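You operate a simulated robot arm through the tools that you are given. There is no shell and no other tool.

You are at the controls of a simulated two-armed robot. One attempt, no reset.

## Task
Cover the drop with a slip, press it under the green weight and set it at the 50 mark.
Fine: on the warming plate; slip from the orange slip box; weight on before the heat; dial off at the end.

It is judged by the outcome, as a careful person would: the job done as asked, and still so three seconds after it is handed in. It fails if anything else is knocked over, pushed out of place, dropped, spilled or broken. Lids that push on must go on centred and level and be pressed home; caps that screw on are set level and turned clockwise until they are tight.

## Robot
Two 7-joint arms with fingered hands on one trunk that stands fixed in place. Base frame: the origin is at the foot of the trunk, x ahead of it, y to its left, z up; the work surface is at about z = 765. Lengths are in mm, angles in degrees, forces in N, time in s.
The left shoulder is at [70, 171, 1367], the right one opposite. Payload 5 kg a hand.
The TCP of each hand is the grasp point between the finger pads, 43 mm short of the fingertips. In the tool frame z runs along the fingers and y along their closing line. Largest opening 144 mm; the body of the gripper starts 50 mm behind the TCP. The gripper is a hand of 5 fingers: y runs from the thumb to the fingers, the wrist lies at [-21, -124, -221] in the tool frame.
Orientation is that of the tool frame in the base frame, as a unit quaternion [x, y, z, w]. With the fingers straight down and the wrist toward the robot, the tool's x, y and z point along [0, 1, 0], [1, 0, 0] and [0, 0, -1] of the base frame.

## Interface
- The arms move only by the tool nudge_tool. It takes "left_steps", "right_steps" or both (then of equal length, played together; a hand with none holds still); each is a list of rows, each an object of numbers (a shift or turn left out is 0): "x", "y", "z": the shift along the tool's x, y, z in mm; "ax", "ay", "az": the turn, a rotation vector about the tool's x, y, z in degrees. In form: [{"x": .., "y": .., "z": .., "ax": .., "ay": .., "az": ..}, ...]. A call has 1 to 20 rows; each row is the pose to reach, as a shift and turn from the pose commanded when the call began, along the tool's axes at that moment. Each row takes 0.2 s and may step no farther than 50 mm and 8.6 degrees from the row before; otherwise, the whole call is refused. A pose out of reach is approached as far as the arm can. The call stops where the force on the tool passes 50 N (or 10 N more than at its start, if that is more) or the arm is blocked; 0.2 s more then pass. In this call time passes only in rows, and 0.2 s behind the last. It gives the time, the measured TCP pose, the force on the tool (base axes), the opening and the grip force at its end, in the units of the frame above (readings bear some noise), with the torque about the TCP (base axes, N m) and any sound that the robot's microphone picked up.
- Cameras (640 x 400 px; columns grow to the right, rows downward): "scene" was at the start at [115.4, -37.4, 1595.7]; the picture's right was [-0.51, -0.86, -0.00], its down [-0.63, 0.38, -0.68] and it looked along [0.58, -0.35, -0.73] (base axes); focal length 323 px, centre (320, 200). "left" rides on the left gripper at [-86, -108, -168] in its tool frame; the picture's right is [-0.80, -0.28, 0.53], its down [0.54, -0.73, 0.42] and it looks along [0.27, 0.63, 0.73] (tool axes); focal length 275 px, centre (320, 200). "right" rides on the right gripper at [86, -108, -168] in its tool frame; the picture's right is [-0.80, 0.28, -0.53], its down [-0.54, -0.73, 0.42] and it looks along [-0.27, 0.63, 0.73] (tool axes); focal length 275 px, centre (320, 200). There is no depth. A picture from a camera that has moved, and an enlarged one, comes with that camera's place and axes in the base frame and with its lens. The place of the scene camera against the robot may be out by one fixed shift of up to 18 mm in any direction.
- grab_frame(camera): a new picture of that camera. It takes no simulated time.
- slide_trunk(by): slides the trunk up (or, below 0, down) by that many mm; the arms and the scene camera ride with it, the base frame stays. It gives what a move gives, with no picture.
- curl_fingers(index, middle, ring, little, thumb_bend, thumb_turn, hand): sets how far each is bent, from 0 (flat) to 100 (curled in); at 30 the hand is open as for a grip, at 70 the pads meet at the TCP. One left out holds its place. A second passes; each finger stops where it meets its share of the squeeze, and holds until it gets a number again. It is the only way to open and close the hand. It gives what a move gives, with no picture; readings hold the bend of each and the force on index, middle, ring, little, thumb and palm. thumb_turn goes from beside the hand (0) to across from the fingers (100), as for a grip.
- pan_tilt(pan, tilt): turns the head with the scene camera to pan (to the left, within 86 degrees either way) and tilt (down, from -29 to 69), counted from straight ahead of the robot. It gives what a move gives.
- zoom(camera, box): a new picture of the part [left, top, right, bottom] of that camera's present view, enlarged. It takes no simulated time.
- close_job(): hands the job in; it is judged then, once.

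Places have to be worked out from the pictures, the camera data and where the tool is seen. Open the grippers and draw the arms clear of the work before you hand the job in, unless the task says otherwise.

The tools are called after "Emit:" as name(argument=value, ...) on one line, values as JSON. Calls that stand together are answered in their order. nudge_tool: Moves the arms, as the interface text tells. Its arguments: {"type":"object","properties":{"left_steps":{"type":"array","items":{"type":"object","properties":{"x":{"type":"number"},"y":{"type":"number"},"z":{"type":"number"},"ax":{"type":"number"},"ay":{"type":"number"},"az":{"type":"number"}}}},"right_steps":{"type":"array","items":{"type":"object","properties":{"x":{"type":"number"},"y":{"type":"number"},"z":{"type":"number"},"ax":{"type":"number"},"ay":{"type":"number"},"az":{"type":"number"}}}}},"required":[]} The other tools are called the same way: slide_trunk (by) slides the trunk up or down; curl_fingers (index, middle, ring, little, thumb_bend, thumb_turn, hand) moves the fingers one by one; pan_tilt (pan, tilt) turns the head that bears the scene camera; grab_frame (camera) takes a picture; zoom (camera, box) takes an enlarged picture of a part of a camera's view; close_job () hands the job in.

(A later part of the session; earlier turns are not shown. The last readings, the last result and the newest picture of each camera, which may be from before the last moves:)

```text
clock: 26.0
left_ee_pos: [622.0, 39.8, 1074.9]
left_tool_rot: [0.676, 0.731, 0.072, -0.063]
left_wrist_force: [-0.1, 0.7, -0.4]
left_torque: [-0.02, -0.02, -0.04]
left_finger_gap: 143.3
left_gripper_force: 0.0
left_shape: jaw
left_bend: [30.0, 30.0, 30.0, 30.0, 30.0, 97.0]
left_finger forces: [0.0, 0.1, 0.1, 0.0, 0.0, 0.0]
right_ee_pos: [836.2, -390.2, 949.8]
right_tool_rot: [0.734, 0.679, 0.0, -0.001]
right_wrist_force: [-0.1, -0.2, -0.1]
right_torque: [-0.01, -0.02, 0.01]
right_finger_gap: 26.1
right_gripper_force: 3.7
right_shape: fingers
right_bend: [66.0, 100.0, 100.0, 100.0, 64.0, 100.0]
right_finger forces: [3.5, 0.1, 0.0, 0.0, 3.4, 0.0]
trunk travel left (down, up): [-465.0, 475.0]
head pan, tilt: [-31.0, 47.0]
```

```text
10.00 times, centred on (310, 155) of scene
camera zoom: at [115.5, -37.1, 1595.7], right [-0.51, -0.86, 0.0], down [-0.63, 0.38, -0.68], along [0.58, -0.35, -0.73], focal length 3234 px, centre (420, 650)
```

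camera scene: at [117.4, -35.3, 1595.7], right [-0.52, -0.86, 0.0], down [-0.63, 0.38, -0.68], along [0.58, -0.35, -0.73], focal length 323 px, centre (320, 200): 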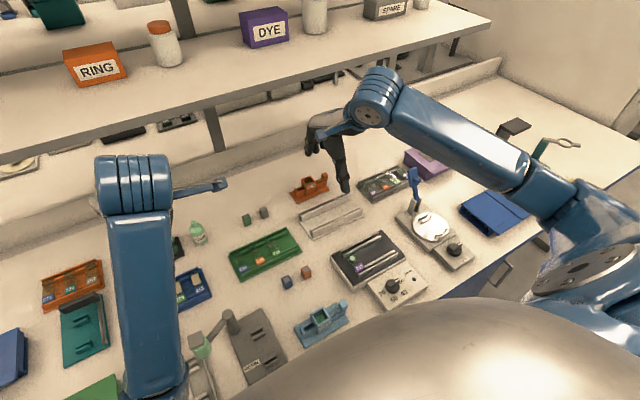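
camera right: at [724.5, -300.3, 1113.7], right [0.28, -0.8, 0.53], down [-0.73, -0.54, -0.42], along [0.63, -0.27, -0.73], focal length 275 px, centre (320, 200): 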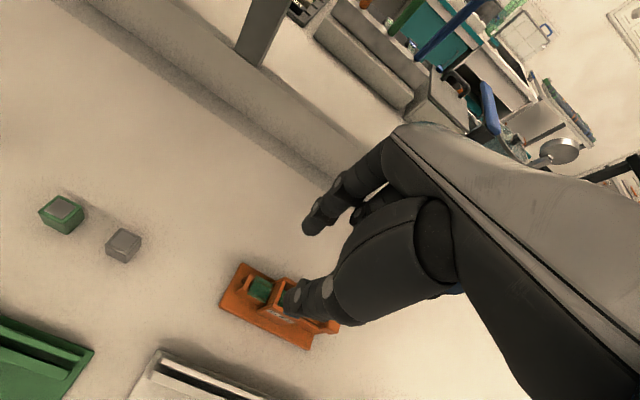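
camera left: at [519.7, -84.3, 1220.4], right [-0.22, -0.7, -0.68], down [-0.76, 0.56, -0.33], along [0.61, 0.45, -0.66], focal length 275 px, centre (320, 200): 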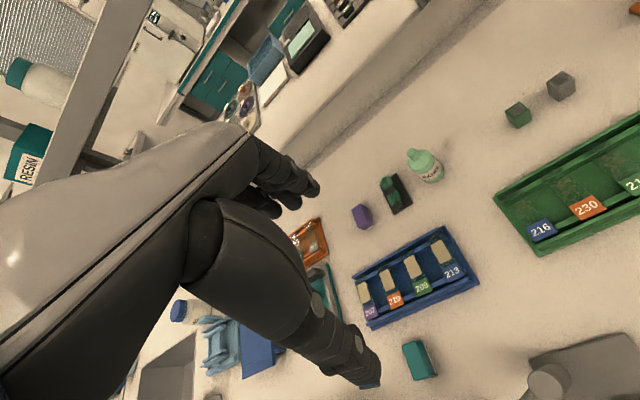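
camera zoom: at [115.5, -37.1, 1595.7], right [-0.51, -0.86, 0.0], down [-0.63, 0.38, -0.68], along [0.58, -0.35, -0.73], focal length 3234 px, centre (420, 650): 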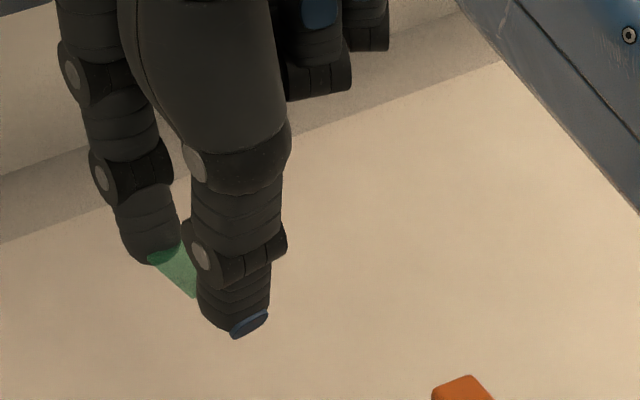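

The slip is held: about 24 mm square, centre ≈ TCP + (-2.6,+1.8), yawed ~+10° and about level. I carry it slowly toward the warming plate at height and view the slide.

Emit:
nudge_tool(right_steps=[{"x": -1, "y": -10}, {"x": -3, "y": -30}, {"x": -5.5, "y": -57}, {"x": -8, "y": -85}, {"x": -11, "y": -115}, {"x": -14, "y": -145}, {"x": -17, "y": -175}, {"x": -20, "y": -205}, {"x": -22.5, "y": -235}, {"x": -25, "y": -262}, {"x": -27.5, "y": -287}, {"x": -29.5, "y": -305}, {"x": -30.2, "y": -314}])

Emit:
grab_frame(camera="right")

Emit:
zoom(camera="right", box=[180, 240, 300, 340])

Emit:
zoom(camera="scene", box=[325, 215, 425, 295])

```text
clock: 28.8
left_ee_pos: [621.9, 40.6, 1074.5]
left_tool_rot: [0.677, 0.73, 0.072, -0.064]
left_wrist_force: [-0.3, -0.4, -0.2]
left_torque: [-0.02, -0.02, -0.01]
left_finger_gap: 143.5
left_gripper_force: 0.1
left_shape: jaw
left_bend: [30.0, 30.0, 30.0, 30.0, 30.0, 97.0]
left_finger forces: [0.0, 0.1, 0.0, 0.1, 0.0, 0.0]
right_ee_pos: [517.3, -396.0, 949.2]
right_tool_rot: [0.734, 0.679, 0.0, 0.0]
right_wrist_force: [0.9, -0.3, -0.4]
right_torque: [-0.03, 0.01, -0.01]
right_finger_gap: 25.9
right_gripper_force: 3.3
right_shape: fingers
right_bend: [66.0, 100.0, 100.0, 100.0, 64.0, 100.0]
right_finger forces: [3.4, 0.0, 0.0, 0.0, 3.3, 0.0]
trunk travel left (down, up): [-465.0, 475.0]
head pan, tilt: [-31.0, 47.0]
```

```text
taken
camera right: at [418.2, -301.8, 1116.7], right [0.22, -0.82, 0.53], down [-0.77, -0.48, -0.42], along [0.6, -0.32, -0.73], focal length 275 px, centre (320, 200)
```

right: 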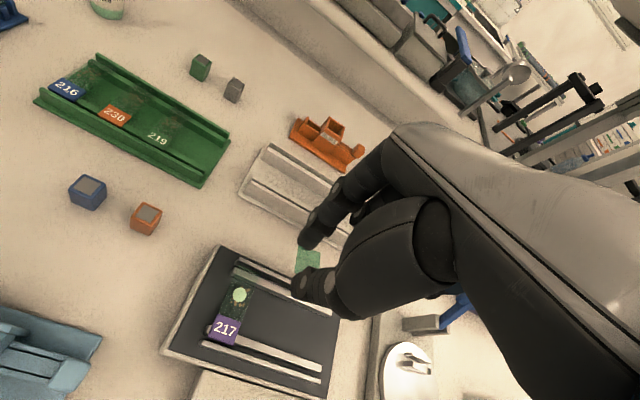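

```text
4.00 times, centred on (240, 290) of right
camera zoom: at [418.2, -301.8, 1116.7], right [0.22, -0.82, 0.53], down [-0.77, -0.48, -0.42], along [0.6, -0.32, -0.73], focal length 1101 px, centre (640, -160)
```

zoom: 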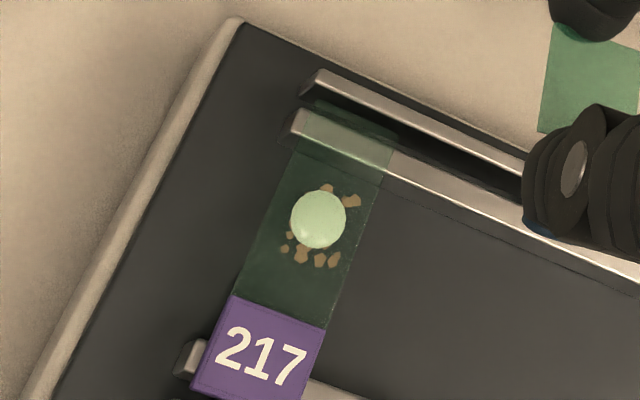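

```text
5.00 times, centred on (375, 255) of scene
camera zoom: at [115.1, -37.3, 1595.7], right [-0.51, -0.86, 0.0], down [-0.63, 0.38, -0.68], along [0.58, -0.35, -0.73], focal length 1617 px, centre (45, -75)
```

zoom: 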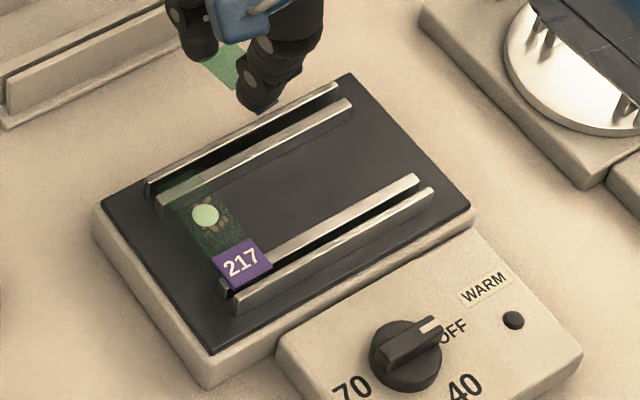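

The slide lies along x with its drop near (499,-375, z≈810 by triangulation). I move above it, yaw 10° to square the slip with the slide, and come down to TCP z≈900 to refine the estimates.

Emit:
nudge_tool(right_steps=[{"x": 4, "y": -4, "z": 5, "az": 2.5}, {"x": 9, "y": -9, "z": 15, "az": 5}, {"x": 13, "y": -14, "z": 30, "az": 7.5}, {"x": 17.6, "y": -18, "z": 45, "az": 10}])

Emit:
grab_frame(camera="right")

Emit:
zoom(camera="right", box=[230, 210, 340, 320])

Emit:
zoom(camera="scene", box=[335, 205, 415, 269])

```text
clock: 29.8
left_ee_pos: [621.7, 40.4, 1075.0]
left_tool_rot: [0.677, 0.73, 0.073, -0.064]
left_wrist_force: [0.1, 0.2, 0.3]
left_torque: [0.0, -0.01, -0.05]
left_finger_gap: 143.9
left_gripper_force: 0.1
left_shape: jaw
left_bend: [30.0, 30.0, 30.0, 30.0, 30.0, 97.0]
left_finger forces: [0.0, 0.0, 0.1, 0.0, 0.0, 0.0]
right_ee_pos: [502.9, -376.6, 904.0]
right_tool_rot: [0.791, 0.612, 0.0, 0.0]
right_wrist_force: [-0.2, -0.4, -0.3]
right_torque: [-0.01, -0.02, 0.0]
right_finger_gap: 26.1
right_gripper_force: 2.8
right_shape: fingers
right_bend: [66.0, 100.0, 100.0, 100.0, 64.0, 100.0]
right_finger forces: [3.4, 0.1, 0.0, 0.1, 3.3, 0.1]
trunk travel left (down, up): [-465.0, 475.0]
head pan, tilt: [-31.0, 47.0]
```

```text
taken
camera right: at [420.5, -266.0, 1070.8], right [0.08, -0.84, 0.53], down [-0.84, -0.34, -0.42], along [0.54, -0.42, -0.73], focal length 275 px, centre (320, 200)
```

right: 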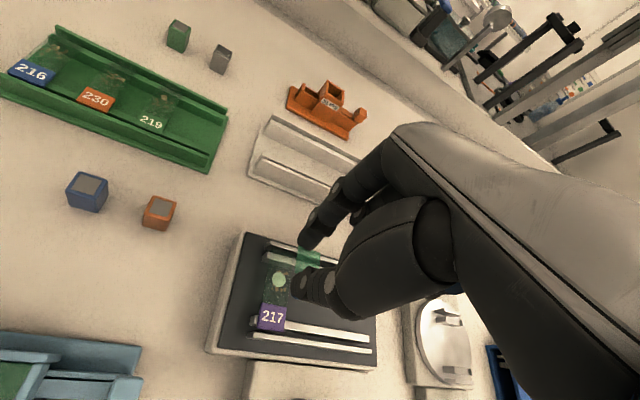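

```text
3.64 times, centred on (285, 265) of right
camera zoom: at [420.5, -266.0, 1070.8], right [0.08, -0.84, 0.53], down [-0.84, -0.34, -0.42], along [0.54, -0.42, -0.73], focal length 1001 px, centre (447, -36)
```

zoom: 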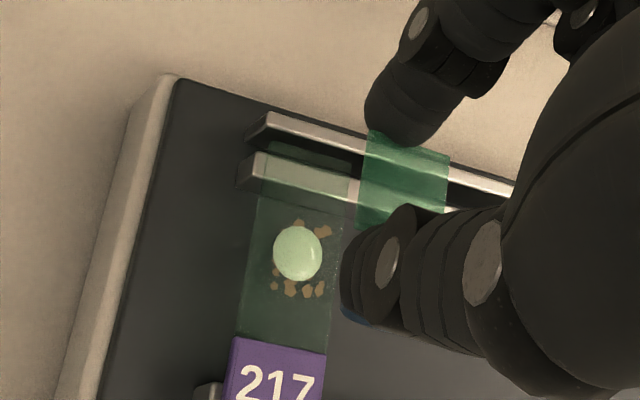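

```text
6.25 times, centred on (375, 237) of scene
camera zoom: at [115.3, -36.7, 1595.8], right [-0.51, -0.86, 0.0], down [-0.63, 0.38, -0.68], along [0.58, -0.35, -0.73], focal length 2021 px, centre (-24, -31)
```

zoom: 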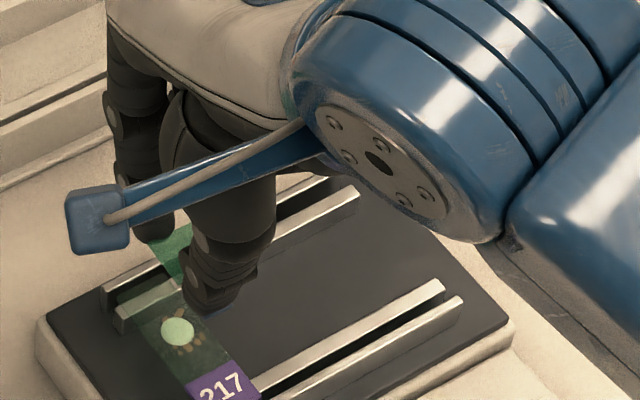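

Triangulated: drop at ≈(498,-374, z≈815); the slip is square with the slide, centred (502.4,-374.5). I shift -4.4 mm in x and lower to TCP ≈866, then check.

Emit:
nudge_tool(right_steps=[{"x": -0.5, "y": -4.4, "z": 5}, {"x": -0.5, "y": -4.4, "z": 15}, {"x": -0.5, "y": -4.4, "z": 27}, {"x": -0.5, "y": -4.4, "z": 38}])

Emit:
zoom(camera="right", box=[230, 210, 340, 320])

Emit:
zoom(camera="scene", box=[335, 215, 395, 263])

```text
clock: 30.8
left_ee_pos: [622.0, 41.3, 1073.4]
left_tool_rot: [0.677, 0.73, 0.072, -0.063]
left_wrist_force: [-0.3, -0.5, 0.7]
left_torque: [0.03, 0.02, 0.0]
left_finger_gap: 143.5
left_gripper_force: 0.0
left_shape: jaw
left_bend: [30.0, 30.0, 30.0, 30.0, 30.0, 97.0]
left_finger forces: [0.1, 0.0, 0.0, 0.0, 0.0, 0.0]
right_ee_pos: [498.2, -375.8, 867.7]
right_tool_rot: [0.791, 0.612, 0.0, -0.001]
right_wrist_force: [0.6, -0.6, 0.0]
right_torque: [0.01, -0.01, 0.03]
right_finger_gap: 25.8
right_gripper_force: 3.6
right_shape: fingers
right_bend: [66.0, 100.0, 100.0, 100.0, 64.0, 100.0]
right_finger forces: [3.4, 0.1, 0.1, 0.1, 3.3, 0.0]
trunk travel left (down, up): [-465.0, 475.0]
head pan, tilt: [-31.0, 47.0]
```

```text
3.64 times, centred on (285, 265) of right
camera zoom: at [415.4, -265.4, 1034.3], right [0.08, -0.84, 0.53], down [-0.84, -0.34, -0.42], along [0.54, -0.42, -0.73], focal length 1001 px, centre (447, -36)
```

zoom: 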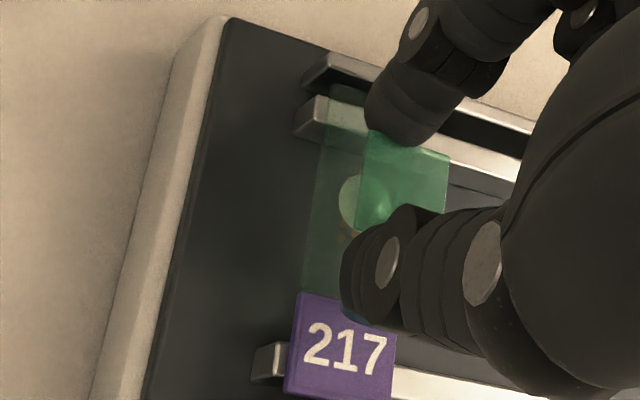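

```text
8.33 times, centred on (365, 239) of scene
camera zoom: at [115.3, -37.1, 1595.8], right [-0.51, -0.86, 0.0], down [-0.63, 0.38, -0.68], along [0.58, -0.35, -0.73], focal length 2695 px, centre (-55, -125)
```

zoom: 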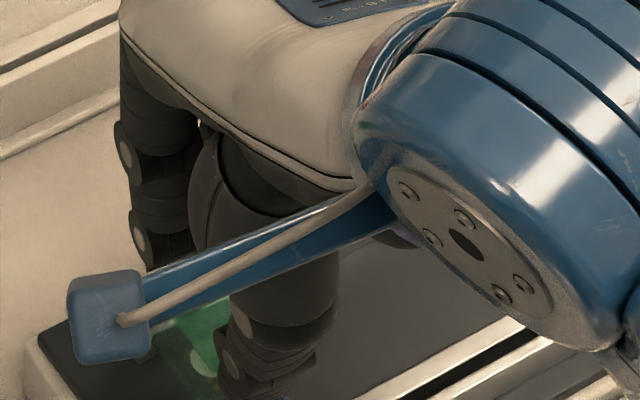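

Slip ≈ 20 mm above the slide and lined up. I descend in small steps watching the force.

Emit:
nudge_tool(right_steps=[{"z": 2}, {"z": 4}, {"z": 6}])

Emit:
zoom(camera="right", box=[250, 215, 330, 295])

```text
clock: 31.6
left_ee_pos: [621.1, 40.7, 1073.6]
left_tool_rot: [0.676, 0.73, 0.072, -0.064]
left_wrist_force: [0.2, 0.6, 0.1]
left_torque: [-0.01, 0.03, -0.01]
left_finger_gap: 144.0
left_gripper_force: 0.1
left_shape: jaw
left_bend: [30.0, 30.0, 30.0, 30.0, 30.0, 97.0]
left_finger forces: [0.0, 0.0, 0.0, 0.0, 0.0, 0.0]
right_ee_pos: [499.0, -376.1, 861.0]
right_tool_rot: [0.791, 0.612, 0.0, 0.0]
right_wrist_force: [0.1, 0.9, 1.6]
right_torque: [0.01, 0.03, 0.0]
right_finger_gap: 25.9
right_gripper_force: 4.0
right_shape: fingers
right_bend: [66.0, 100.0, 100.0, 100.0, 64.0, 100.0]
right_finger forces: [3.4, 0.0, 0.1, 0.0, 4.6, 0.0]
trunk travel left (down, up): [-465.0, 475.0]
head pan, tilt: [-31.0, 47.0]
```

```text
5.00 times, centred on (290, 255) of right
camera zoom: at [415.5, -265.7, 1027.8], right [0.08, -0.84, 0.53], down [-0.84, -0.34, -0.42], along [0.54, -0.42, -0.73], focal length 1376 px, centre (470, -75)
```

zoom: 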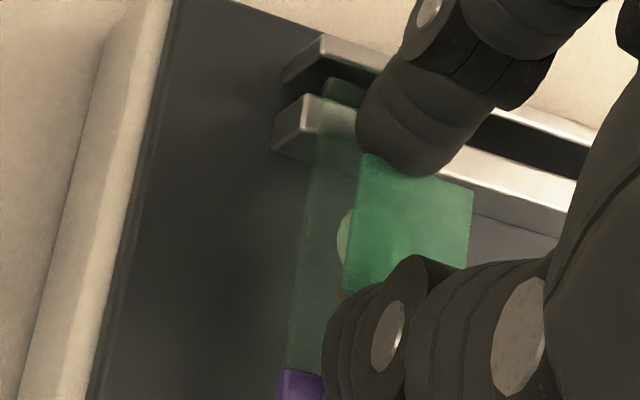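

The thumb has just touched the slide (thumb 4.6 N, +1.6 N up), slip above the drop at centre ≈(498.5,-374). I raise 2 mm so nothing drags, then open both fingers a little, evenly, so the slip settles flat on the drop.

Emit:
nudge_tool(right_steps=[{"z": -1}, {"z": -2}])

Emit:
zoom(camera="right", box=[250, 215, 330, 295])

```text
clock: 32.2
left_ee_pos: [622.0, 40.2, 1074.0]
left_tool_rot: [0.676, 0.731, 0.072, -0.064]
left_wrist_force: [0.3, 0.5, -0.4]
left_torque: [0.02, 0.01, 0.0]
left_finger_gap: 144.0
left_gripper_force: 0.1
left_shape: jaw
left_bend: [30.0, 30.0, 30.0, 30.0, 30.0, 97.0]
left_finger forces: [0.0, 0.1, 0.0, 0.0, 0.0, 0.1]
right_ee_pos: [497.8, -375.5, 862.6]
right_tool_rot: [0.791, 0.612, 0.001, 0.0]
right_wrist_force: [0.3, 0.0, -1.3]
right_torque: [-0.04, -0.01, 0.0]
right_finger_gap: 25.9
right_gripper_force: 3.7
right_shape: fingers
right_bend: [66.0, 100.0, 100.0, 100.0, 64.0, 100.0]
right_finger forces: [3.5, 0.1, 0.0, 0.0, 3.3, 0.0]
trunk travel left (down, up): [-465.0, 475.0]
head pan, tilt: [-31.0, 47.0]
```

```text
5.00 times, centred on (290, 255) of right
camera zoom: at [415.0, -265.5, 1029.9], right [0.08, -0.84, 0.53], down [-0.84, -0.34, -0.42], along [0.54, -0.42, -0.73], focal length 1376 px, centre (470, -75)
```

zoom: 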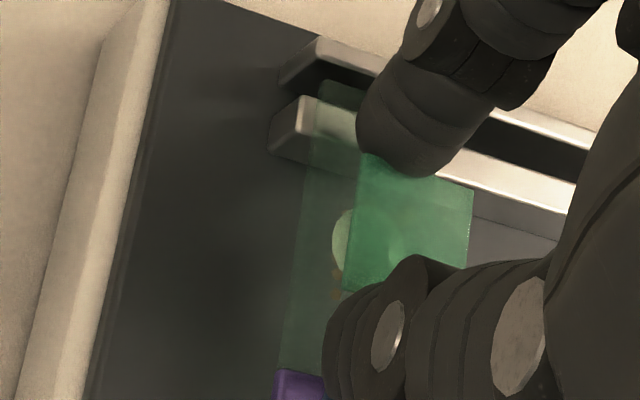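

Alignment is unchanged. I open both fingers by a few units.

Emit:
curl_fingers(hand="right", index=63, thumb_bend=61)

Emit:
zoom(camera="right", box=[250, 215, 330, 295])

Emit:
zoom(camera="scene", box=[335, 215, 395, 263])

```text
clock: 33.2
left_ee_pos: [622.6, 40.6, 1075.1]
left_tool_rot: [0.676, 0.73, 0.072, -0.064]
left_wrist_force: [-0.5, 0.2, 0.4]
left_torque: [0.03, 0.01, -0.01]
left_finger_gap: 143.4
left_gripper_force: 0.0
left_shape: jaw
left_bend: [30.0, 30.0, 30.0, 30.0, 30.0, 97.0]
left_finger forces: [0.0, 0.1, 0.0, 0.0, 0.0, 0.0]
right_ee_pos: [498.6, -375.1, 861.9]
right_tool_rot: [0.791, 0.612, 0.001, 0.0]
right_wrist_force: [0.4, -0.6, 0.4]
right_torque: [0.01, 0.01, -0.01]
right_finger_gap: 34.6
right_gripper_force: 0.1
right_shape: fingers
right_bend: [63.0, 100.0, 100.0, 100.0, 61.0, 100.0]
right_finger forces: [0.0, 0.0, 0.1, 0.0, 0.0, 0.0]
trunk travel left (down, up): [-465.0, 475.0]
head pan, tilt: [-31.0, 47.0]
```

```text
5.00 times, centred on (290, 255) of right
camera zoom: at [415.1, -265.5, 1029.9], right [0.08, -0.84, 0.53], down [-0.84, -0.34, -0.42], along [0.54, -0.42, -0.73], focal length 1376 px, centre (470, -75)
```

zoom: 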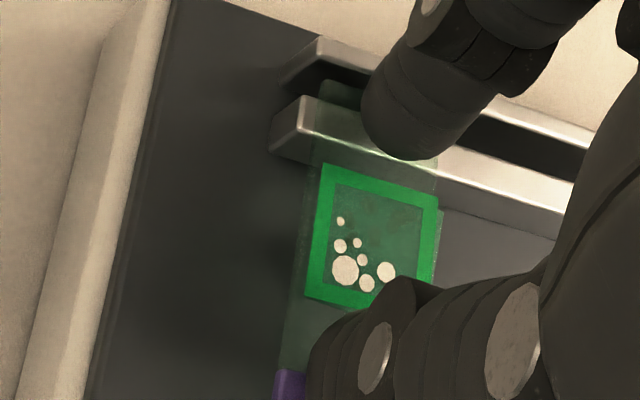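

```text
8.33 times, centred on (365, 239) of scene
camera zoom: at [115.4, -37.2, 1595.7], right [-0.51, -0.86, 0.0], down [-0.63, 0.38, -0.68], along [0.58, -0.35, -0.73], focal length 2695 px, centre (-55, -125)
```

zoom: 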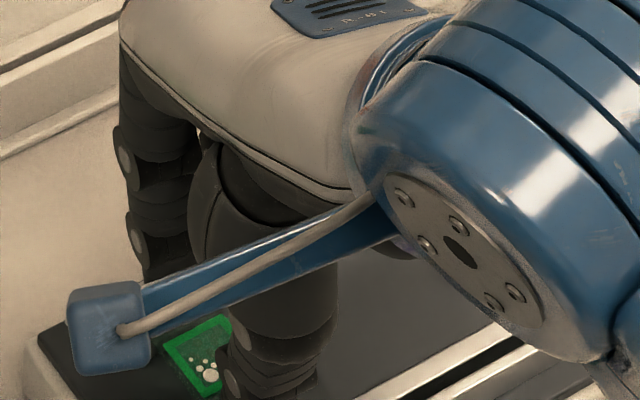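

The slip has landed flat and square over the drop (bubbles under it, to be pressed out by the weight). I lift straight up and look at it from above.

Emit:
nudge_tool(right_steps=[{"z": -10}, {"z": -30}, {"z": -60}, {"z": -90}])

Emit:
grab_frame(camera="right")

Emit:
zoom(camera="right", box=[230, 220, 330, 320])

Emit:
zoom(camera="scene", box=[335, 215, 395, 263])

```text
clock: 34.2
left_ee_pos: [623.3, 39.7, 1073.1]
left_tool_rot: [0.676, 0.731, 0.073, -0.063]
left_wrist_force: [-0.2, 0.2, -0.2]
left_torque: [-0.01, 0.0, 0.01]
left_finger_gap: 143.8
left_gripper_force: 0.1
left_shape: jaw
left_bend: [30.0, 30.0, 30.0, 30.0, 30.0, 97.0]
left_finger forces: [0.1, 0.0, 0.1, 0.1, 0.0, 0.0]
right_ee_pos: [496.6, -374.0, 951.8]
right_tool_rot: [0.791, 0.612, -0.001, -0.001]
right_wrist_force: [-0.7, -0.6, 0.8]
right_torque: [-0.02, -0.01, -0.02]
right_finger_gap: 34.8
right_gripper_force: 0.0
right_shape: fingers
right_bend: [63.0, 100.0, 100.0, 100.0, 61.0, 100.0]
right_finger forces: [0.1, 0.0, 0.0, 0.1, 0.0, 0.0]
trunk travel left (down, up): [-465.0, 475.0]
head pan, tilt: [-31.0, 47.0]
```

```text
taken
camera right: at [414.1, -264.3, 1118.2], right [0.08, -0.84, 0.53], down [-0.84, -0.34, -0.42], along [0.54, -0.42, -0.73], focal length 275 px, centre (320, 200)
```

right: 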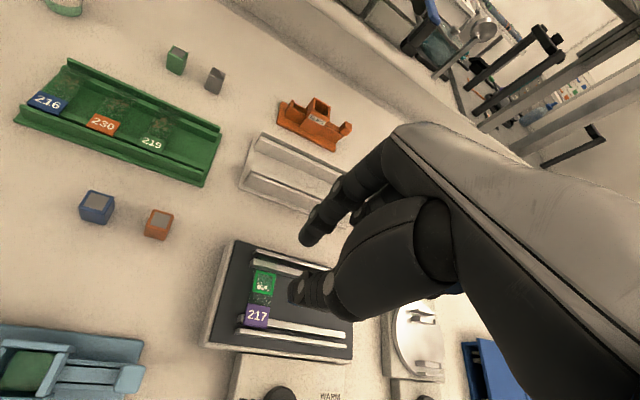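

```text
4.00 times, centred on (280, 270) of right
camera zoom: at [414.1, -264.3, 1118.2], right [0.08, -0.84, 0.53], down [-0.84, -0.34, -0.42], along [0.54, -0.42, -0.73], focal length 1101 px, centre (480, -80)
```

zoom: 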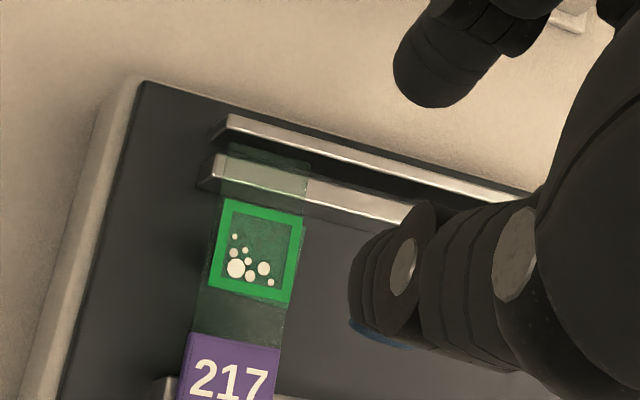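

```text
8.33 times, centred on (365, 239) of scene
camera zoom: at [115.8, -37.1, 1595.6], right [-0.51, -0.86, 0.0], down [-0.63, 0.38, -0.68], along [0.58, -0.35, -0.73], focal length 2695 px, centre (-55, -125)
```

zoom: 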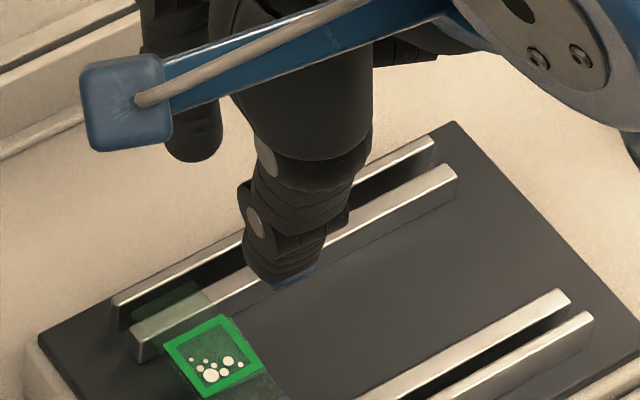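

The slip covers the drop squarely, centred ≈(499.5,-374.7). Before fetching the green weight I move the left arm aside (+y, slightly back) so the arms stay clear of each other.

Emit:
nudge_tool(left_steps=[{"x": 35, "y": -15}, {"x": 70, "y": -30}, {"x": 105, "y": -45}, {"x": 140, "y": -60}, {"x": 170, "y": -70}])

Emit:
nudge_tool(right_steps=[{"x": 33, "y": 30, "az": -3}, {"x": 66, "y": 60, "az": -6}, {"x": 100, "y": 90, "az": -9}, {"x": 134, "y": 120, "az": -12}, {"x": 168, "y": 150, "az": -14.6}, {"x": 202, "y": 180, "az": -14.6}, {"x": 235, "y": 211, "az": -14.6}])

Emit:
grab_frame(camera="right")

Emit:
grab_frame(camera="scene")

Emit:
zoom(camera="right", box=[220, 200, 320, 290])

```text
clock: 35.4
left_ee_pos: [549.5, 250.2, 1106.4]
left_tool_rot: [0.655, 0.737, 0.131, -0.107]
left_wrist_force: [0.0, 0.9, -0.5]
left_torque: [-0.01, -0.01, 0.0]
left_finger_gap: 144.0
left_gripper_force: 0.1
left_shape: jaw
left_bend: [30.0, 30.0, 30.0, 30.0, 30.0, 98.0]
left_finger forces: [0.1, 0.1, 0.0, 0.0, 0.0, 0.1]
right_ee_pos: [494.9, -374.2, 951.0]
right_tool_rot: [0.79, 0.613, 0.0, 0.0]
right_wrist_force: [-0.2, -0.3, 0.2]
right_torque: [0.02, -0.02, -0.01]
right_finger_gap: 35.3
right_gripper_force: 0.1
right_shape: fingers
right_bend: [63.0, 100.0, 100.0, 100.0, 61.0, 100.0]
right_finger forces: [0.1, 0.0, 0.1, 0.0, 0.0, 0.1]
trunk travel left (down, up): [-465.0, 475.0]
head pan, tilt: [-31.0, 47.0]
stopped in row 5 (left hand): the arm was blocked; the commanded pose is now the measured one
```

```text
clock: 37.0
left_ee_pos: [549.9, 248.7, 1105.4]
left_tool_rot: [0.655, 0.736, 0.13, -0.108]
left_wrist_force: [1.0, 0.3, -0.8]
left_torque: [-0.03, 0.02, -0.01]
left_finger_gap: 144.0
left_gripper_force: 0.1
left_shape: jaw
left_bend: [30.0, 30.0, 30.0, 30.0, 30.0, 98.0]
left_finger forces: [0.0, 0.0, 0.0, 0.0, 0.0, 0.1]
right_ee_pos: [761.6, -198.3, 951.3]
right_tool_rot: [0.706, 0.708, -0.001, 0.0]
right_wrist_force: [1.1, -0.4, -0.2]
right_torque: [-0.04, 0.03, -0.01]
right_finger_gap: 35.3
right_gripper_force: 0.0
right_shape: fingers
right_bend: [63.0, 100.0, 100.0, 100.0, 61.0, 100.0]
right_finger forces: [0.1, 0.1, 0.0, 0.0, 0.0, 0.1]
trunk travel left (down, up): [-465.0, 475.0]
head pan, tilt: [-31.0, 47.0]
```

```text
taken
camera right: at [654.5, -112.5, 1118.3], right [0.29, -0.79, 0.54], down [-0.73, -0.54, -0.42], along [0.63, -0.27, -0.73], focal length 275 px, centre (320, 200)
```

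right: 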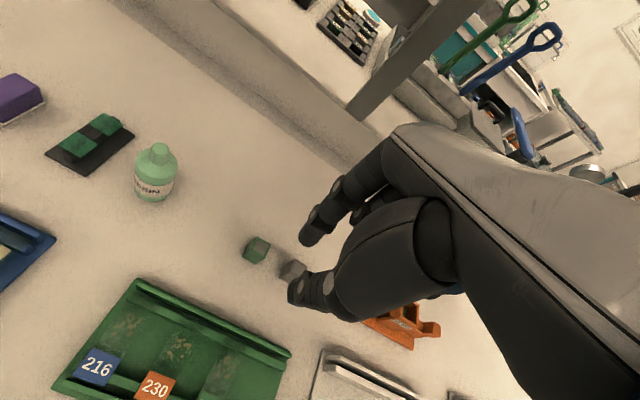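

```text
taken
camera scene: at [117.4, -35.6, 1595.6], right [-0.51, -0.86, 0.0], down [-0.63, 0.38, -0.68], along [0.58, -0.35, -0.73], focal length 323 px, centre (320, 200)
```

scene: 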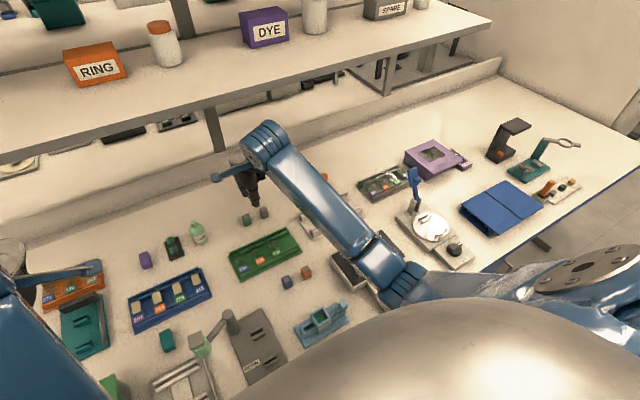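

```text
4.44 times, centred on (270, 245) of right
camera zoom: at [654.5, -112.5, 1118.3], right [0.29, -0.79, 0.54], down [-0.73, -0.54, -0.42], along [0.63, -0.27, -0.73], focal length 1224 px, centre (542, 0)
```

zoom: 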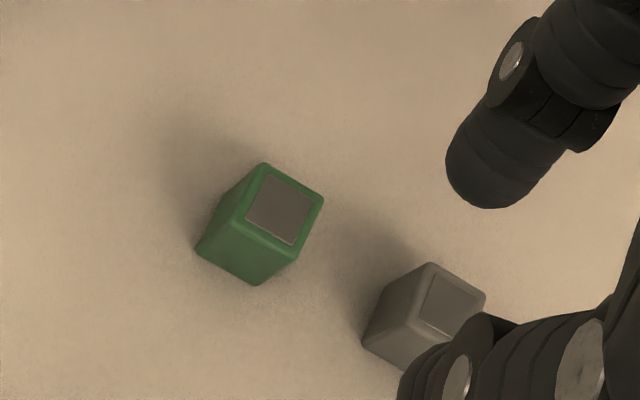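

The green weight stands square to the base axes: ≈21 mm wide, ≈29 mm tall, centre (810.5,-180). I open the pinch and move above it, part-way down.

Emit:
curl_fingers(hand="right", index=56, thumb_bend=56)

Emit:
nudge_tool(right_steps=[{"x": 4, "y": 26, "z": 20}, {"x": 9, "y": 52, "z": 40}, {"x": 9, "y": 52.5, "z": 70}, {"x": 9, "y": 52.5, "z": 95}])

Emit:
zoom(camera="right", box=[230, 190, 370, 330])

Emit:
zoom(camera="scene", box=[220, 170, 290, 226])

```text
clock: 38.0
left_ee_pos: [549.6, 247.5, 1105.4]
left_tool_rot: [0.655, 0.736, 0.13, -0.109]
left_wrist_force: [-0.1, -0.1, 0.6]
left_torque: [0.01, 0.01, -0.02]
left_finger_gap: 143.7
left_gripper_force: 0.1
left_shape: jaw
left_bend: [30.0, 30.0, 30.0, 30.0, 30.0, 98.0]
left_finger forces: [0.0, 0.0, 0.1, 0.0, 0.1, 0.0]
right_ee_pos: [760.1, -198.2, 952.4]
right_tool_rot: [0.707, 0.708, 0.0, 0.001]
right_wrist_force: [-0.2, -0.6, 0.4]
right_torque: [-0.01, -0.03, -0.02]
right_finger_gap: 56.3
right_gripper_force: 0.1
right_shape: fingers
right_bend: [56.0, 100.0, 100.0, 100.0, 56.0, 100.0]
right_finger forces: [0.1, 0.0, 0.1, 0.0, 0.0, 0.0]
trunk travel left (down, up): [-465.0, 475.0]
head pan, tilt: [-31.0, 47.0]
```

```text
clock: 39.0
left_ee_pos: [550.2, 249.9, 1106.5]
left_tool_rot: [0.655, 0.736, 0.13, -0.109]
left_wrist_force: [1.3, 0.1, -0.2]
left_torque: [-0.02, 0.05, -0.05]
left_finger_gap: 143.6
left_gripper_force: 0.0
left_shape: jaw
left_bend: [30.0, 30.0, 30.0, 30.0, 30.0, 98.0]
left_finger forces: [0.0, 0.1, 0.0, 0.1, 0.1, 0.1]
right_ee_pos: [813.3, -190.1, 856.6]
right_tool_rot: [0.706, 0.708, -0.001, 0.0]
right_wrist_force: [0.5, 0.3, 0.0]
right_torque: [-0.03, 0.01, 0.01]
right_finger_gap: 56.5
right_gripper_force: 0.1
right_shape: fingers
right_bend: [56.0, 100.0, 100.0, 100.0, 56.0, 100.0]
right_finger forces: [0.0, 0.0, 0.0, 0.1, 0.0, 0.0]
trunk travel left (down, up): [-465.0, 475.0]
head pan, tilt: [-31.0, 47.0]
```

```text
2.86 times, centred on (300, 260) of right
camera zoom: at [705.6, -105.0, 1023.7], right [0.29, -0.8, 0.53], down [-0.72, -0.54, -0.42], along [0.63, -0.27, -0.73], focal length 786 px, centre (377, 29)
```

zoom: 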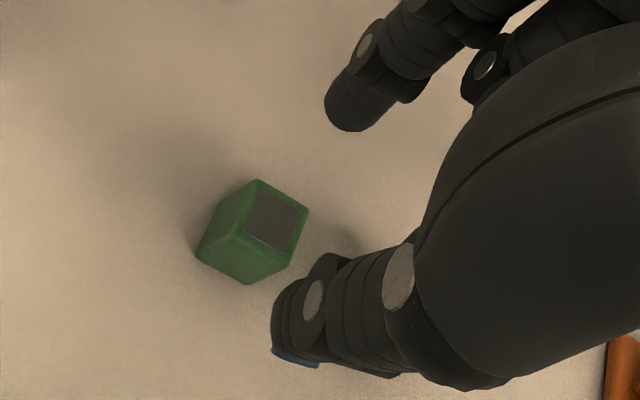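

```text
7.14 times, centred on (255, 198) of scene
camera zoom: at [116.3, -37.0, 1595.7], right [-0.51, -0.86, 0.0], down [-0.63, 0.38, -0.68], along [0.58, -0.35, -0.73], focal length 2310 px, centre (784, 214)
```

zoom: 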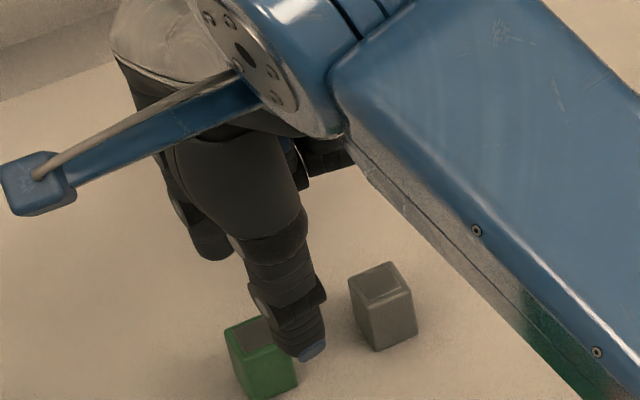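

Pinch mid is ≈(810,-185) versus the weight centre (810.3,-180); I shift +4.5 mm in y, yaw 4° and descend so the thumb tip ends about 5 mm above the table.

Emit:
nudge_tool(right_steps=[{"x": 4.5, "az": 4}, {"x": 4.5, "az": 4, "z": 15}, {"x": 4.5, "az": 4, "z": 30}, {"x": 4.5, "az": 4, "z": 40}])

Emit:
zoom(camera="right", box=[230, 190, 370, 330])

Emit:
zoom(camera="scene", box=[220, 180, 290, 236])

```text
clock: 40.0
left_ee_pos: [548.9, 250.5, 1106.7]
left_tool_rot: [0.655, 0.737, 0.13, -0.109]
left_wrist_force: [-0.8, 0.5, -0.1]
left_torque: [0.01, 0.01, 0.0]
left_finger_gap: 143.9
left_gripper_force: 0.1
left_shape: jaw
left_bend: [30.0, 30.0, 30.0, 30.0, 30.0, 98.0]
left_finger forces: [0.1, 0.1, 0.0, 0.0, 0.0, 0.1]
right_ee_pos: [812.8, -187.0, 816.5]
right_tool_rot: [0.731, 0.682, -0.001, 0.0]
right_wrist_force: [1.0, 0.6, 0.1]
right_torque: [-0.02, 0.02, 0.0]
right_finger_gap: 56.5
right_gripper_force: 0.1
right_shape: fingers
right_bend: [56.0, 100.0, 100.0, 100.0, 56.0, 100.0]
right_finger forces: [0.0, 0.0, 0.0, 0.0, 0.0, 0.0]
trunk travel left (down, up): [-465.0, 475.0]
head pan, tilt: [-31.0, 47.0]
```

```text
2.86 times, centred on (300, 260) of right
camera zoom: at [711.1, -93.3, 983.5], right [0.23, -0.81, 0.53], down [-0.76, -0.49, -0.42], along [0.61, -0.31, -0.73], focal length 786 px, centre (377, 29)
```

zoom: 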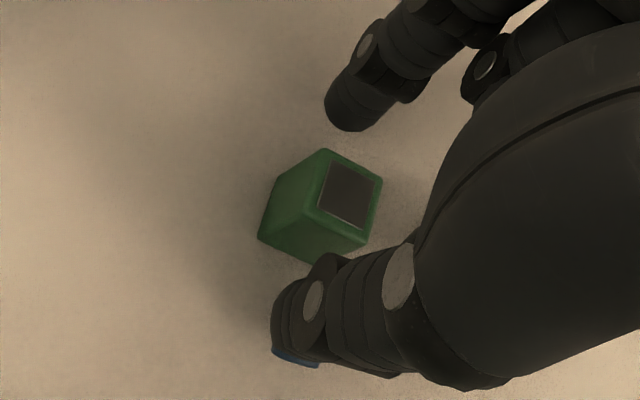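

```text
7.14 times, centred on (255, 208) of scene
camera zoom: at [115.7, -36.9, 1595.7], right [-0.51, -0.86, 0.0], down [-0.63, 0.38, -0.68], along [0.58, -0.35, -0.73], focal length 2310 px, centre (784, 143)
```

zoom: 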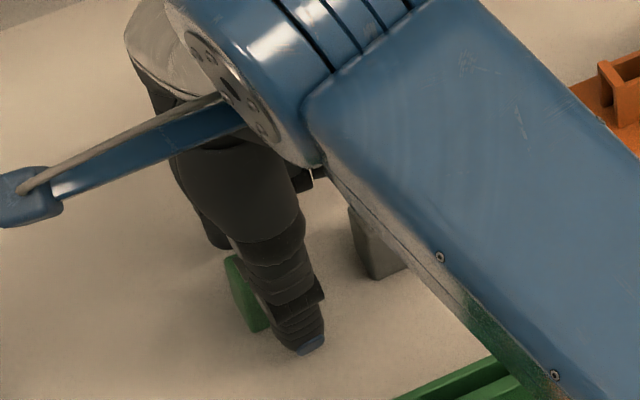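

Index and thumb are lined up on the weight's centre (mid ≈(810,-179.5)). I close in two stages.

Emit:
curl_fingers(hand="right", index=65, thumb_bend=65)

Emit:
curl_fingers(hand="right", index=68, thumb_bend=68)

Emit:
zoom(camera="right", box=[230, 190, 370, 330])

```text
clock: 41.0
left_ee_pos: [548.8, 249.5, 1106.7]
left_tool_rot: [0.655, 0.736, 0.13, -0.109]
left_wrist_force: [0.4, -0.1, -0.4]
left_torque: [0.02, -0.02, 0.02]
left_finger_gap: 143.5
left_gripper_force: 0.1
left_shape: jaw
left_bend: [30.0, 30.0, 30.0, 30.0, 30.0, 98.0]
left_finger forces: [0.0, 0.0, 0.0, 0.1, 0.0, 0.0]
right_ee_pos: [813.0, -187.2, 817.1]
right_tool_rot: [0.73, 0.683, 0.0, 0.0]
right_wrist_force: [0.2, -0.3, 0.1]
right_torque: [0.0, -0.01, 0.0]
right_finger_gap: 27.5
right_gripper_force: 1.0
right_shape: fingers
right_bend: [64.0, 100.0, 100.0, 100.0, 64.0, 100.0]
right_finger forces: [1.0, 0.1, 0.0, 0.0, 0.8, 0.0]
trunk travel left (down, up): [-465.0, 475.0]
head pan, tilt: [-31.0, 47.0]
```

```text
clock: 42.0
left_ee_pos: [548.8, 249.3, 1105.9]
left_tool_rot: [0.655, 0.736, 0.13, -0.109]
left_wrist_force: [-0.1, 0.0, 0.4]
left_torque: [0.03, 0.0, 0.04]
left_finger_gap: 143.8
left_gripper_force: 0.0
left_shape: jaw
left_bend: [30.0, 30.0, 30.0, 30.0, 30.0, 98.0]
left_finger forces: [0.0, 0.0, 0.0, 0.0, 0.0, 0.0]
right_ee_pos: [812.6, -186.0, 815.3]
right_tool_rot: [0.731, 0.683, 0.0, 0.001]
right_wrist_force: [-0.7, 1.1, -0.5]
right_torque: [0.02, -0.01, 0.01]
right_finger_gap: 25.5
right_gripper_force: 3.3
right_shape: fingers
right_bend: [65.0, 100.0, 100.0, 100.0, 65.0, 100.0]
right_finger forces: [3.5, 0.0, 0.0, 0.0, 3.3, 0.0]
trunk travel left (down, up): [-465.0, 475.0]
head pan, tilt: [-31.0, 47.0]
```

```text
2.86 times, centred on (300, 260) of right
camera zoom: at [711.1, -93.5, 983.5], right [0.23, -0.81, 0.53], down [-0.76, -0.49, -0.42], along [0.61, -0.31, -0.73], focal length 786 px, centre (377, 29)
```

zoom: 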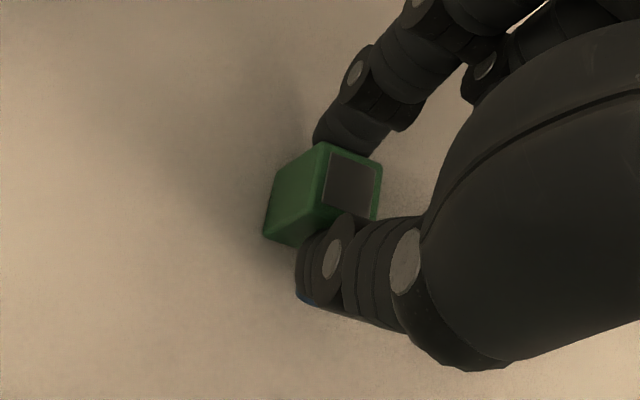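

Gripped with 3.4 N. I firm the grip further, then lift a little and check.

Emit:
curl_fingers(hand="right", index=72, thumb_bend=72)

Emit:
nudge_tool(right_steps=[{"z": -3}, {"z": -10}, {"z": -20}, {"z": -35}])

Emit:
zoom(camera="right", box=[230, 190, 370, 330])

Emit:
zoom(camera="scene", box=[220, 160, 290, 216])

```text
clock: 43.0
left_ee_pos: [548.7, 249.6, 1105.7]
left_tool_rot: [0.655, 0.736, 0.13, -0.108]
left_wrist_force: [0.5, 0.3, 0.3]
left_torque: [0.0, 0.0, -0.02]
left_finger_gap: 143.8
left_gripper_force: 0.1
left_shape: jaw
left_bend: [30.0, 30.0, 30.0, 30.0, 30.0, 98.0]
left_finger forces: [0.0, 0.1, 0.0, 0.0, 0.0, 0.0]
right_ee_pos: [812.8, -185.9, 816.4]
right_tool_rot: [0.731, 0.682, 0.001, 0.0]
right_wrist_force: [-0.6, -0.3, -0.6]
right_torque: [-0.05, 0.02, -0.04]
right_finger_gap: 23.7
right_gripper_force: 11.1
right_shape: fingers
right_bend: [71.0, 100.0, 100.0, 100.0, 66.0, 100.0]
right_finger forces: [11.0, 0.0, 0.1, 0.0, 11.0, 0.1]
trunk travel left (down, up): [-465.0, 475.0]
head pan, tilt: [-31.0, 47.0]
```

```text
clock: 44.0
left_ee_pos: [549.6, 248.8, 1105.0]
left_tool_rot: [0.655, 0.736, 0.13, -0.108]
left_wrist_force: [0.9, 1.0, 0.0]
left_torque: [0.0, 0.0, -0.02]
left_finger_gap: 143.7
left_gripper_force: 0.0
left_shape: jaw
left_bend: [30.0, 30.0, 30.0, 30.0, 30.0, 98.0]
left_finger forces: [0.0, 0.0, 0.1, 0.1, 0.0, 0.1]
right_ee_pos: [810.6, -185.8, 851.5]
right_tool_rot: [0.732, 0.682, -0.001, -0.001]
right_wrist_force: [-0.3, -0.5, -1.8]
right_torque: [-0.01, -0.01, -0.01]
right_finger_gap: 23.6
right_gripper_force: 10.9
right_shape: fingers
right_bend: [71.0, 100.0, 100.0, 100.0, 66.0, 100.0]
right_finger forces: [11.1, 0.0, 0.0, 0.0, 11.1, 0.1]
trunk travel left (down, up): [-465.0, 475.0]
head pan, tilt: [-31.0, 47.0]
```

```text
2.86 times, centred on (300, 260) of right
camera zoom: at [709.1, -92.7, 1018.4], right [0.23, -0.81, 0.53], down [-0.76, -0.49, -0.42], along [0.61, -0.31, -0.73], focal length 786 px, centre (377, 29)
```

zoom: 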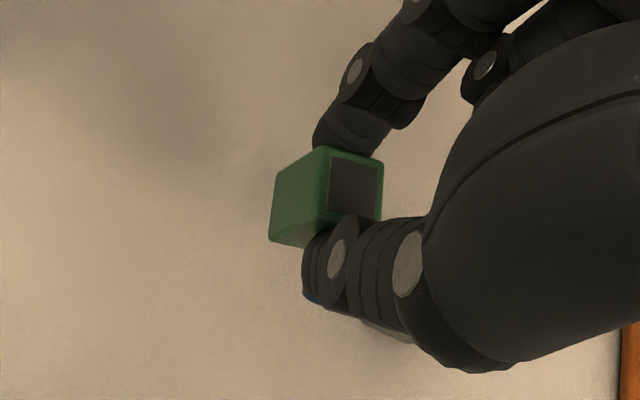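

```text
7.14 times, centred on (255, 188) of scene
camera zoom: at [115.4, -36.8, 1595.7], right [-0.51, -0.86, 0.0], down [-0.63, 0.38, -0.68], along [0.58, -0.35, -0.73], focal length 2310 px, centre (784, 286)
```

zoom: 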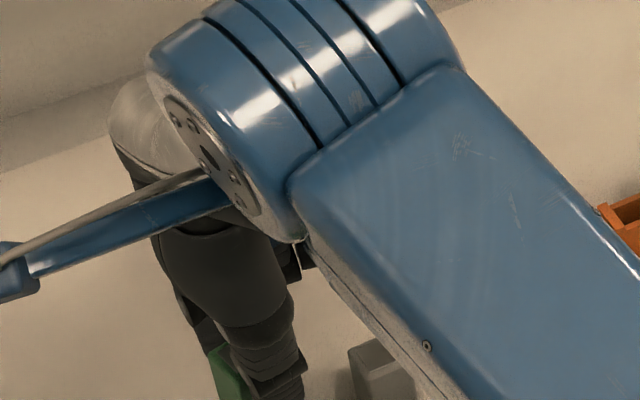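

The weight is held level, yawed ≈15° in the hand frame, bottom ≈51 mm below the TCP. I lift high, carry it over the slip and yaw 15° to square it.

Emit:
nudge_tool(right_steps=[{"z": -35}, {"z": -70}, {"z": -99}, {"x": -6, "y": -9, "z": -99}, {"x": -20, "y": -28, "z": -99, "az": 1}, {"x": -37, "y": -52, "z": -99, "az": 2}, {"x": -54, "y": -76, "z": -99, "az": 3.5}, {"x": -71, "y": -100, "z": -99, "az": 5}, {"x": -89, "y": -125, "z": -99, "az": 6.5}, {"x": -107, "y": -150, "z": -99, "az": 8}, {"x": -125, "y": -175, "z": -99, "az": 9.5}, {"x": -143, "y": -200, "z": -99, "az": 11}, {"x": -161, "y": -225, "z": -99, "az": 12.5}, {"x": -178, "y": -250, "z": -99, "az": 14}, {"x": -194, "y": -272, "z": -99, "az": 15}, {"x": -207, "y": -290, "z": -99, "az": 15}, {"x": -215, "y": -301.7, "z": -99, "az": 15}])

Emit:
grab_frame(camera="right")

Emit:
zoom(camera="right", box=[210, 200, 330, 320])

Emit:
zoom(camera="scene", box=[330, 195, 410, 259])

```text
clock: 47.6
left_ee_pos: [549.1, 248.5, 1105.8]
left_tool_rot: [0.655, 0.736, 0.131, -0.108]
left_wrist_force: [0.1, 0.1, 0.0]
left_torque: [0.03, -0.02, 0.0]
left_finger_gap: 143.8
left_gripper_force: 0.1
left_shape: jaw
left_bend: [30.0, 30.0, 30.0, 30.0, 30.0, 98.0]
left_finger forces: [0.0, 0.1, 0.0, 0.0, 0.0, 0.0]
right_ee_pos: [496.1, -380.6, 951.2]
right_tool_rot: [0.813, 0.583, 0.0, -0.001]
right_wrist_force: [-0.1, -0.6, -1.6]
right_torque: [0.02, 0.01, 0.02]
right_finger_gap: 23.7
right_gripper_force: 11.3
right_shape: fingers
right_bend: [71.0, 100.0, 100.0, 100.0, 66.0, 100.0]
right_finger forces: [11.0, 0.0, 0.1, 0.1, 11.0, 0.0]
trunk travel left (down, up): [-465.0, 475.0]
head pan, tilt: [-31.0, 47.0]
```

```text
taken
camera right: at [421.4, -264.1, 1117.7], right [0.01, -0.85, 0.53], down [-0.86, -0.28, -0.42], along [0.51, -0.46, -0.73], focal length 275 px, centre (320, 200)
```

right: 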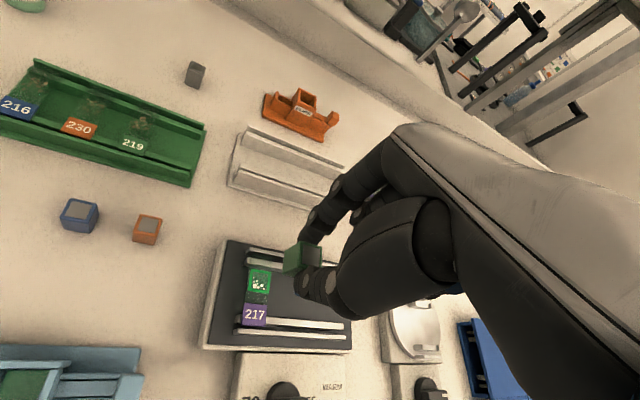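

```text
3.33 times, centred on (270, 260) of right
camera zoom: at [421.4, -264.1, 1117.7], right [0.01, -0.85, 0.53], down [-0.86, -0.28, -0.42], along [0.51, -0.46, -0.73], focal length 918 px, centre (487, 0)
```

zoom: 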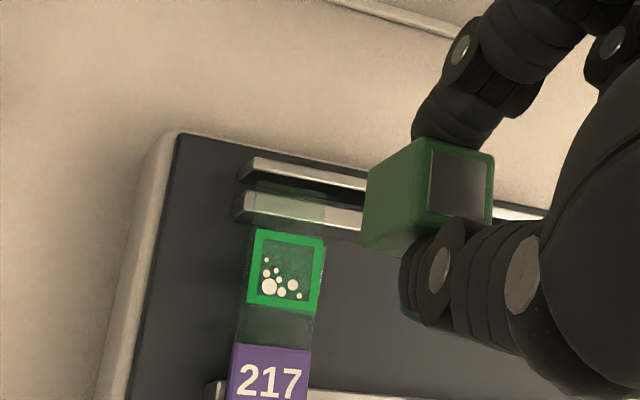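

```text
6.25 times, centred on (370, 227) of scene
camera zoom: at [114.9, -37.4, 1595.8], right [-0.51, -0.86, 0.0], down [-0.63, 0.38, -0.68], along [0.59, -0.35, -0.73], focal length 2021 px, centre (8, 31)
```

zoom: 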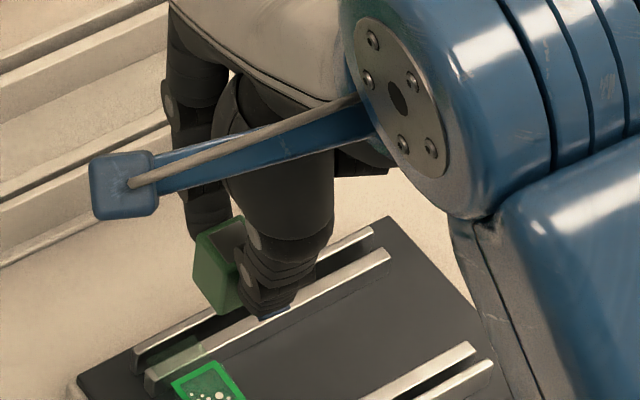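

The weight is square, centred ≈(497.8,-375) against the slip centre (500,-375). I correct +2.2 mm in x and lower to about 11 mm above the slip.

Emit:
nudge_tool(right_steps=[{"x": 0.7, "y": 2.1, "z": 20}, {"x": 0.7, "y": 2.1, "z": 40}, {"x": 0.7, "y": 2.1, "z": 58}, {"x": 0.7, "y": 2.1, "z": 70}])

Emit:
zoom(camera="right", box=[230, 200, 330, 300])

Emit:
zoom(camera="scene", box=[330, 205, 410, 269])

```text
clock: 48.6
left_ee_pos: [548.8, 249.1, 1106.0]
left_tool_rot: [0.655, 0.736, 0.131, -0.109]
left_wrist_force: [0.6, 0.4, -0.1]
left_torque: [-0.02, -0.01, 0.03]
left_finger_gap: 143.8
left_gripper_force: 0.1
left_shape: jaw
left_bend: [30.0, 30.0, 30.0, 30.0, 30.0, 98.0]
left_finger forces: [0.1, 0.0, 0.0, 0.0, 0.0, 0.0]
right_ee_pos: [498.2, -380.3, 879.7]
right_tool_rot: [0.813, 0.582, 0.0, 0.0]
right_wrist_force: [-0.1, 0.5, -1.4]
right_torque: [-0.02, 0.03, -0.02]
right_finger_gap: 23.7
right_gripper_force: 11.1
right_shape: fingers
right_bend: [71.0, 100.0, 100.0, 100.0, 66.0, 100.0]
right_finger forces: [10.8, 0.0, 0.0, 0.0, 11.0, 0.1]
trunk travel left (down, up): [-465.0, 475.0]
head pan, tilt: [-31.0, 47.0]
```

```text
4.00 times, centred on (280, 250) of right
camera zoom: at [424.6, -264.5, 1047.0], right [0.01, -0.84, 0.53], down [-0.86, -0.28, -0.42], along [0.51, -0.46, -0.73], focal length 1101 px, centre (480, 0)
```

zoom: 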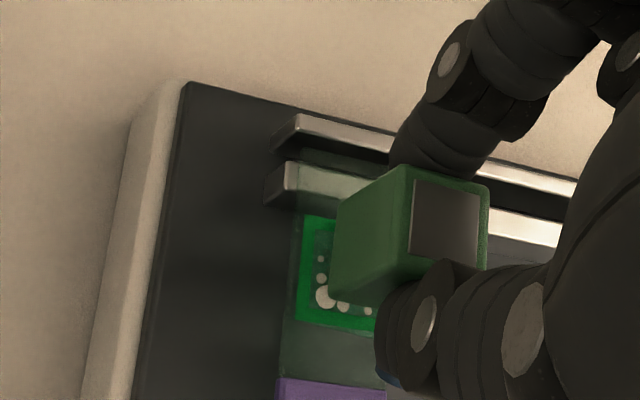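

```text
6.25 times, centred on (370, 237) of scene
camera zoom: at [115.3, -37.4, 1595.7], right [-0.51, -0.86, 0.0], down [-0.63, 0.38, -0.68], along [0.58, -0.35, -0.73], focal length 2021 px, centre (8, -31)
```

zoom: 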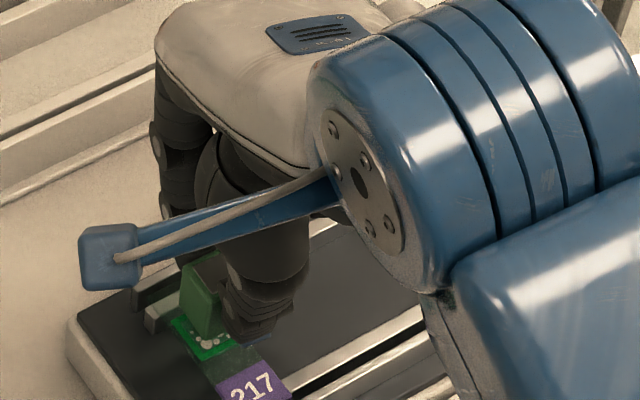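

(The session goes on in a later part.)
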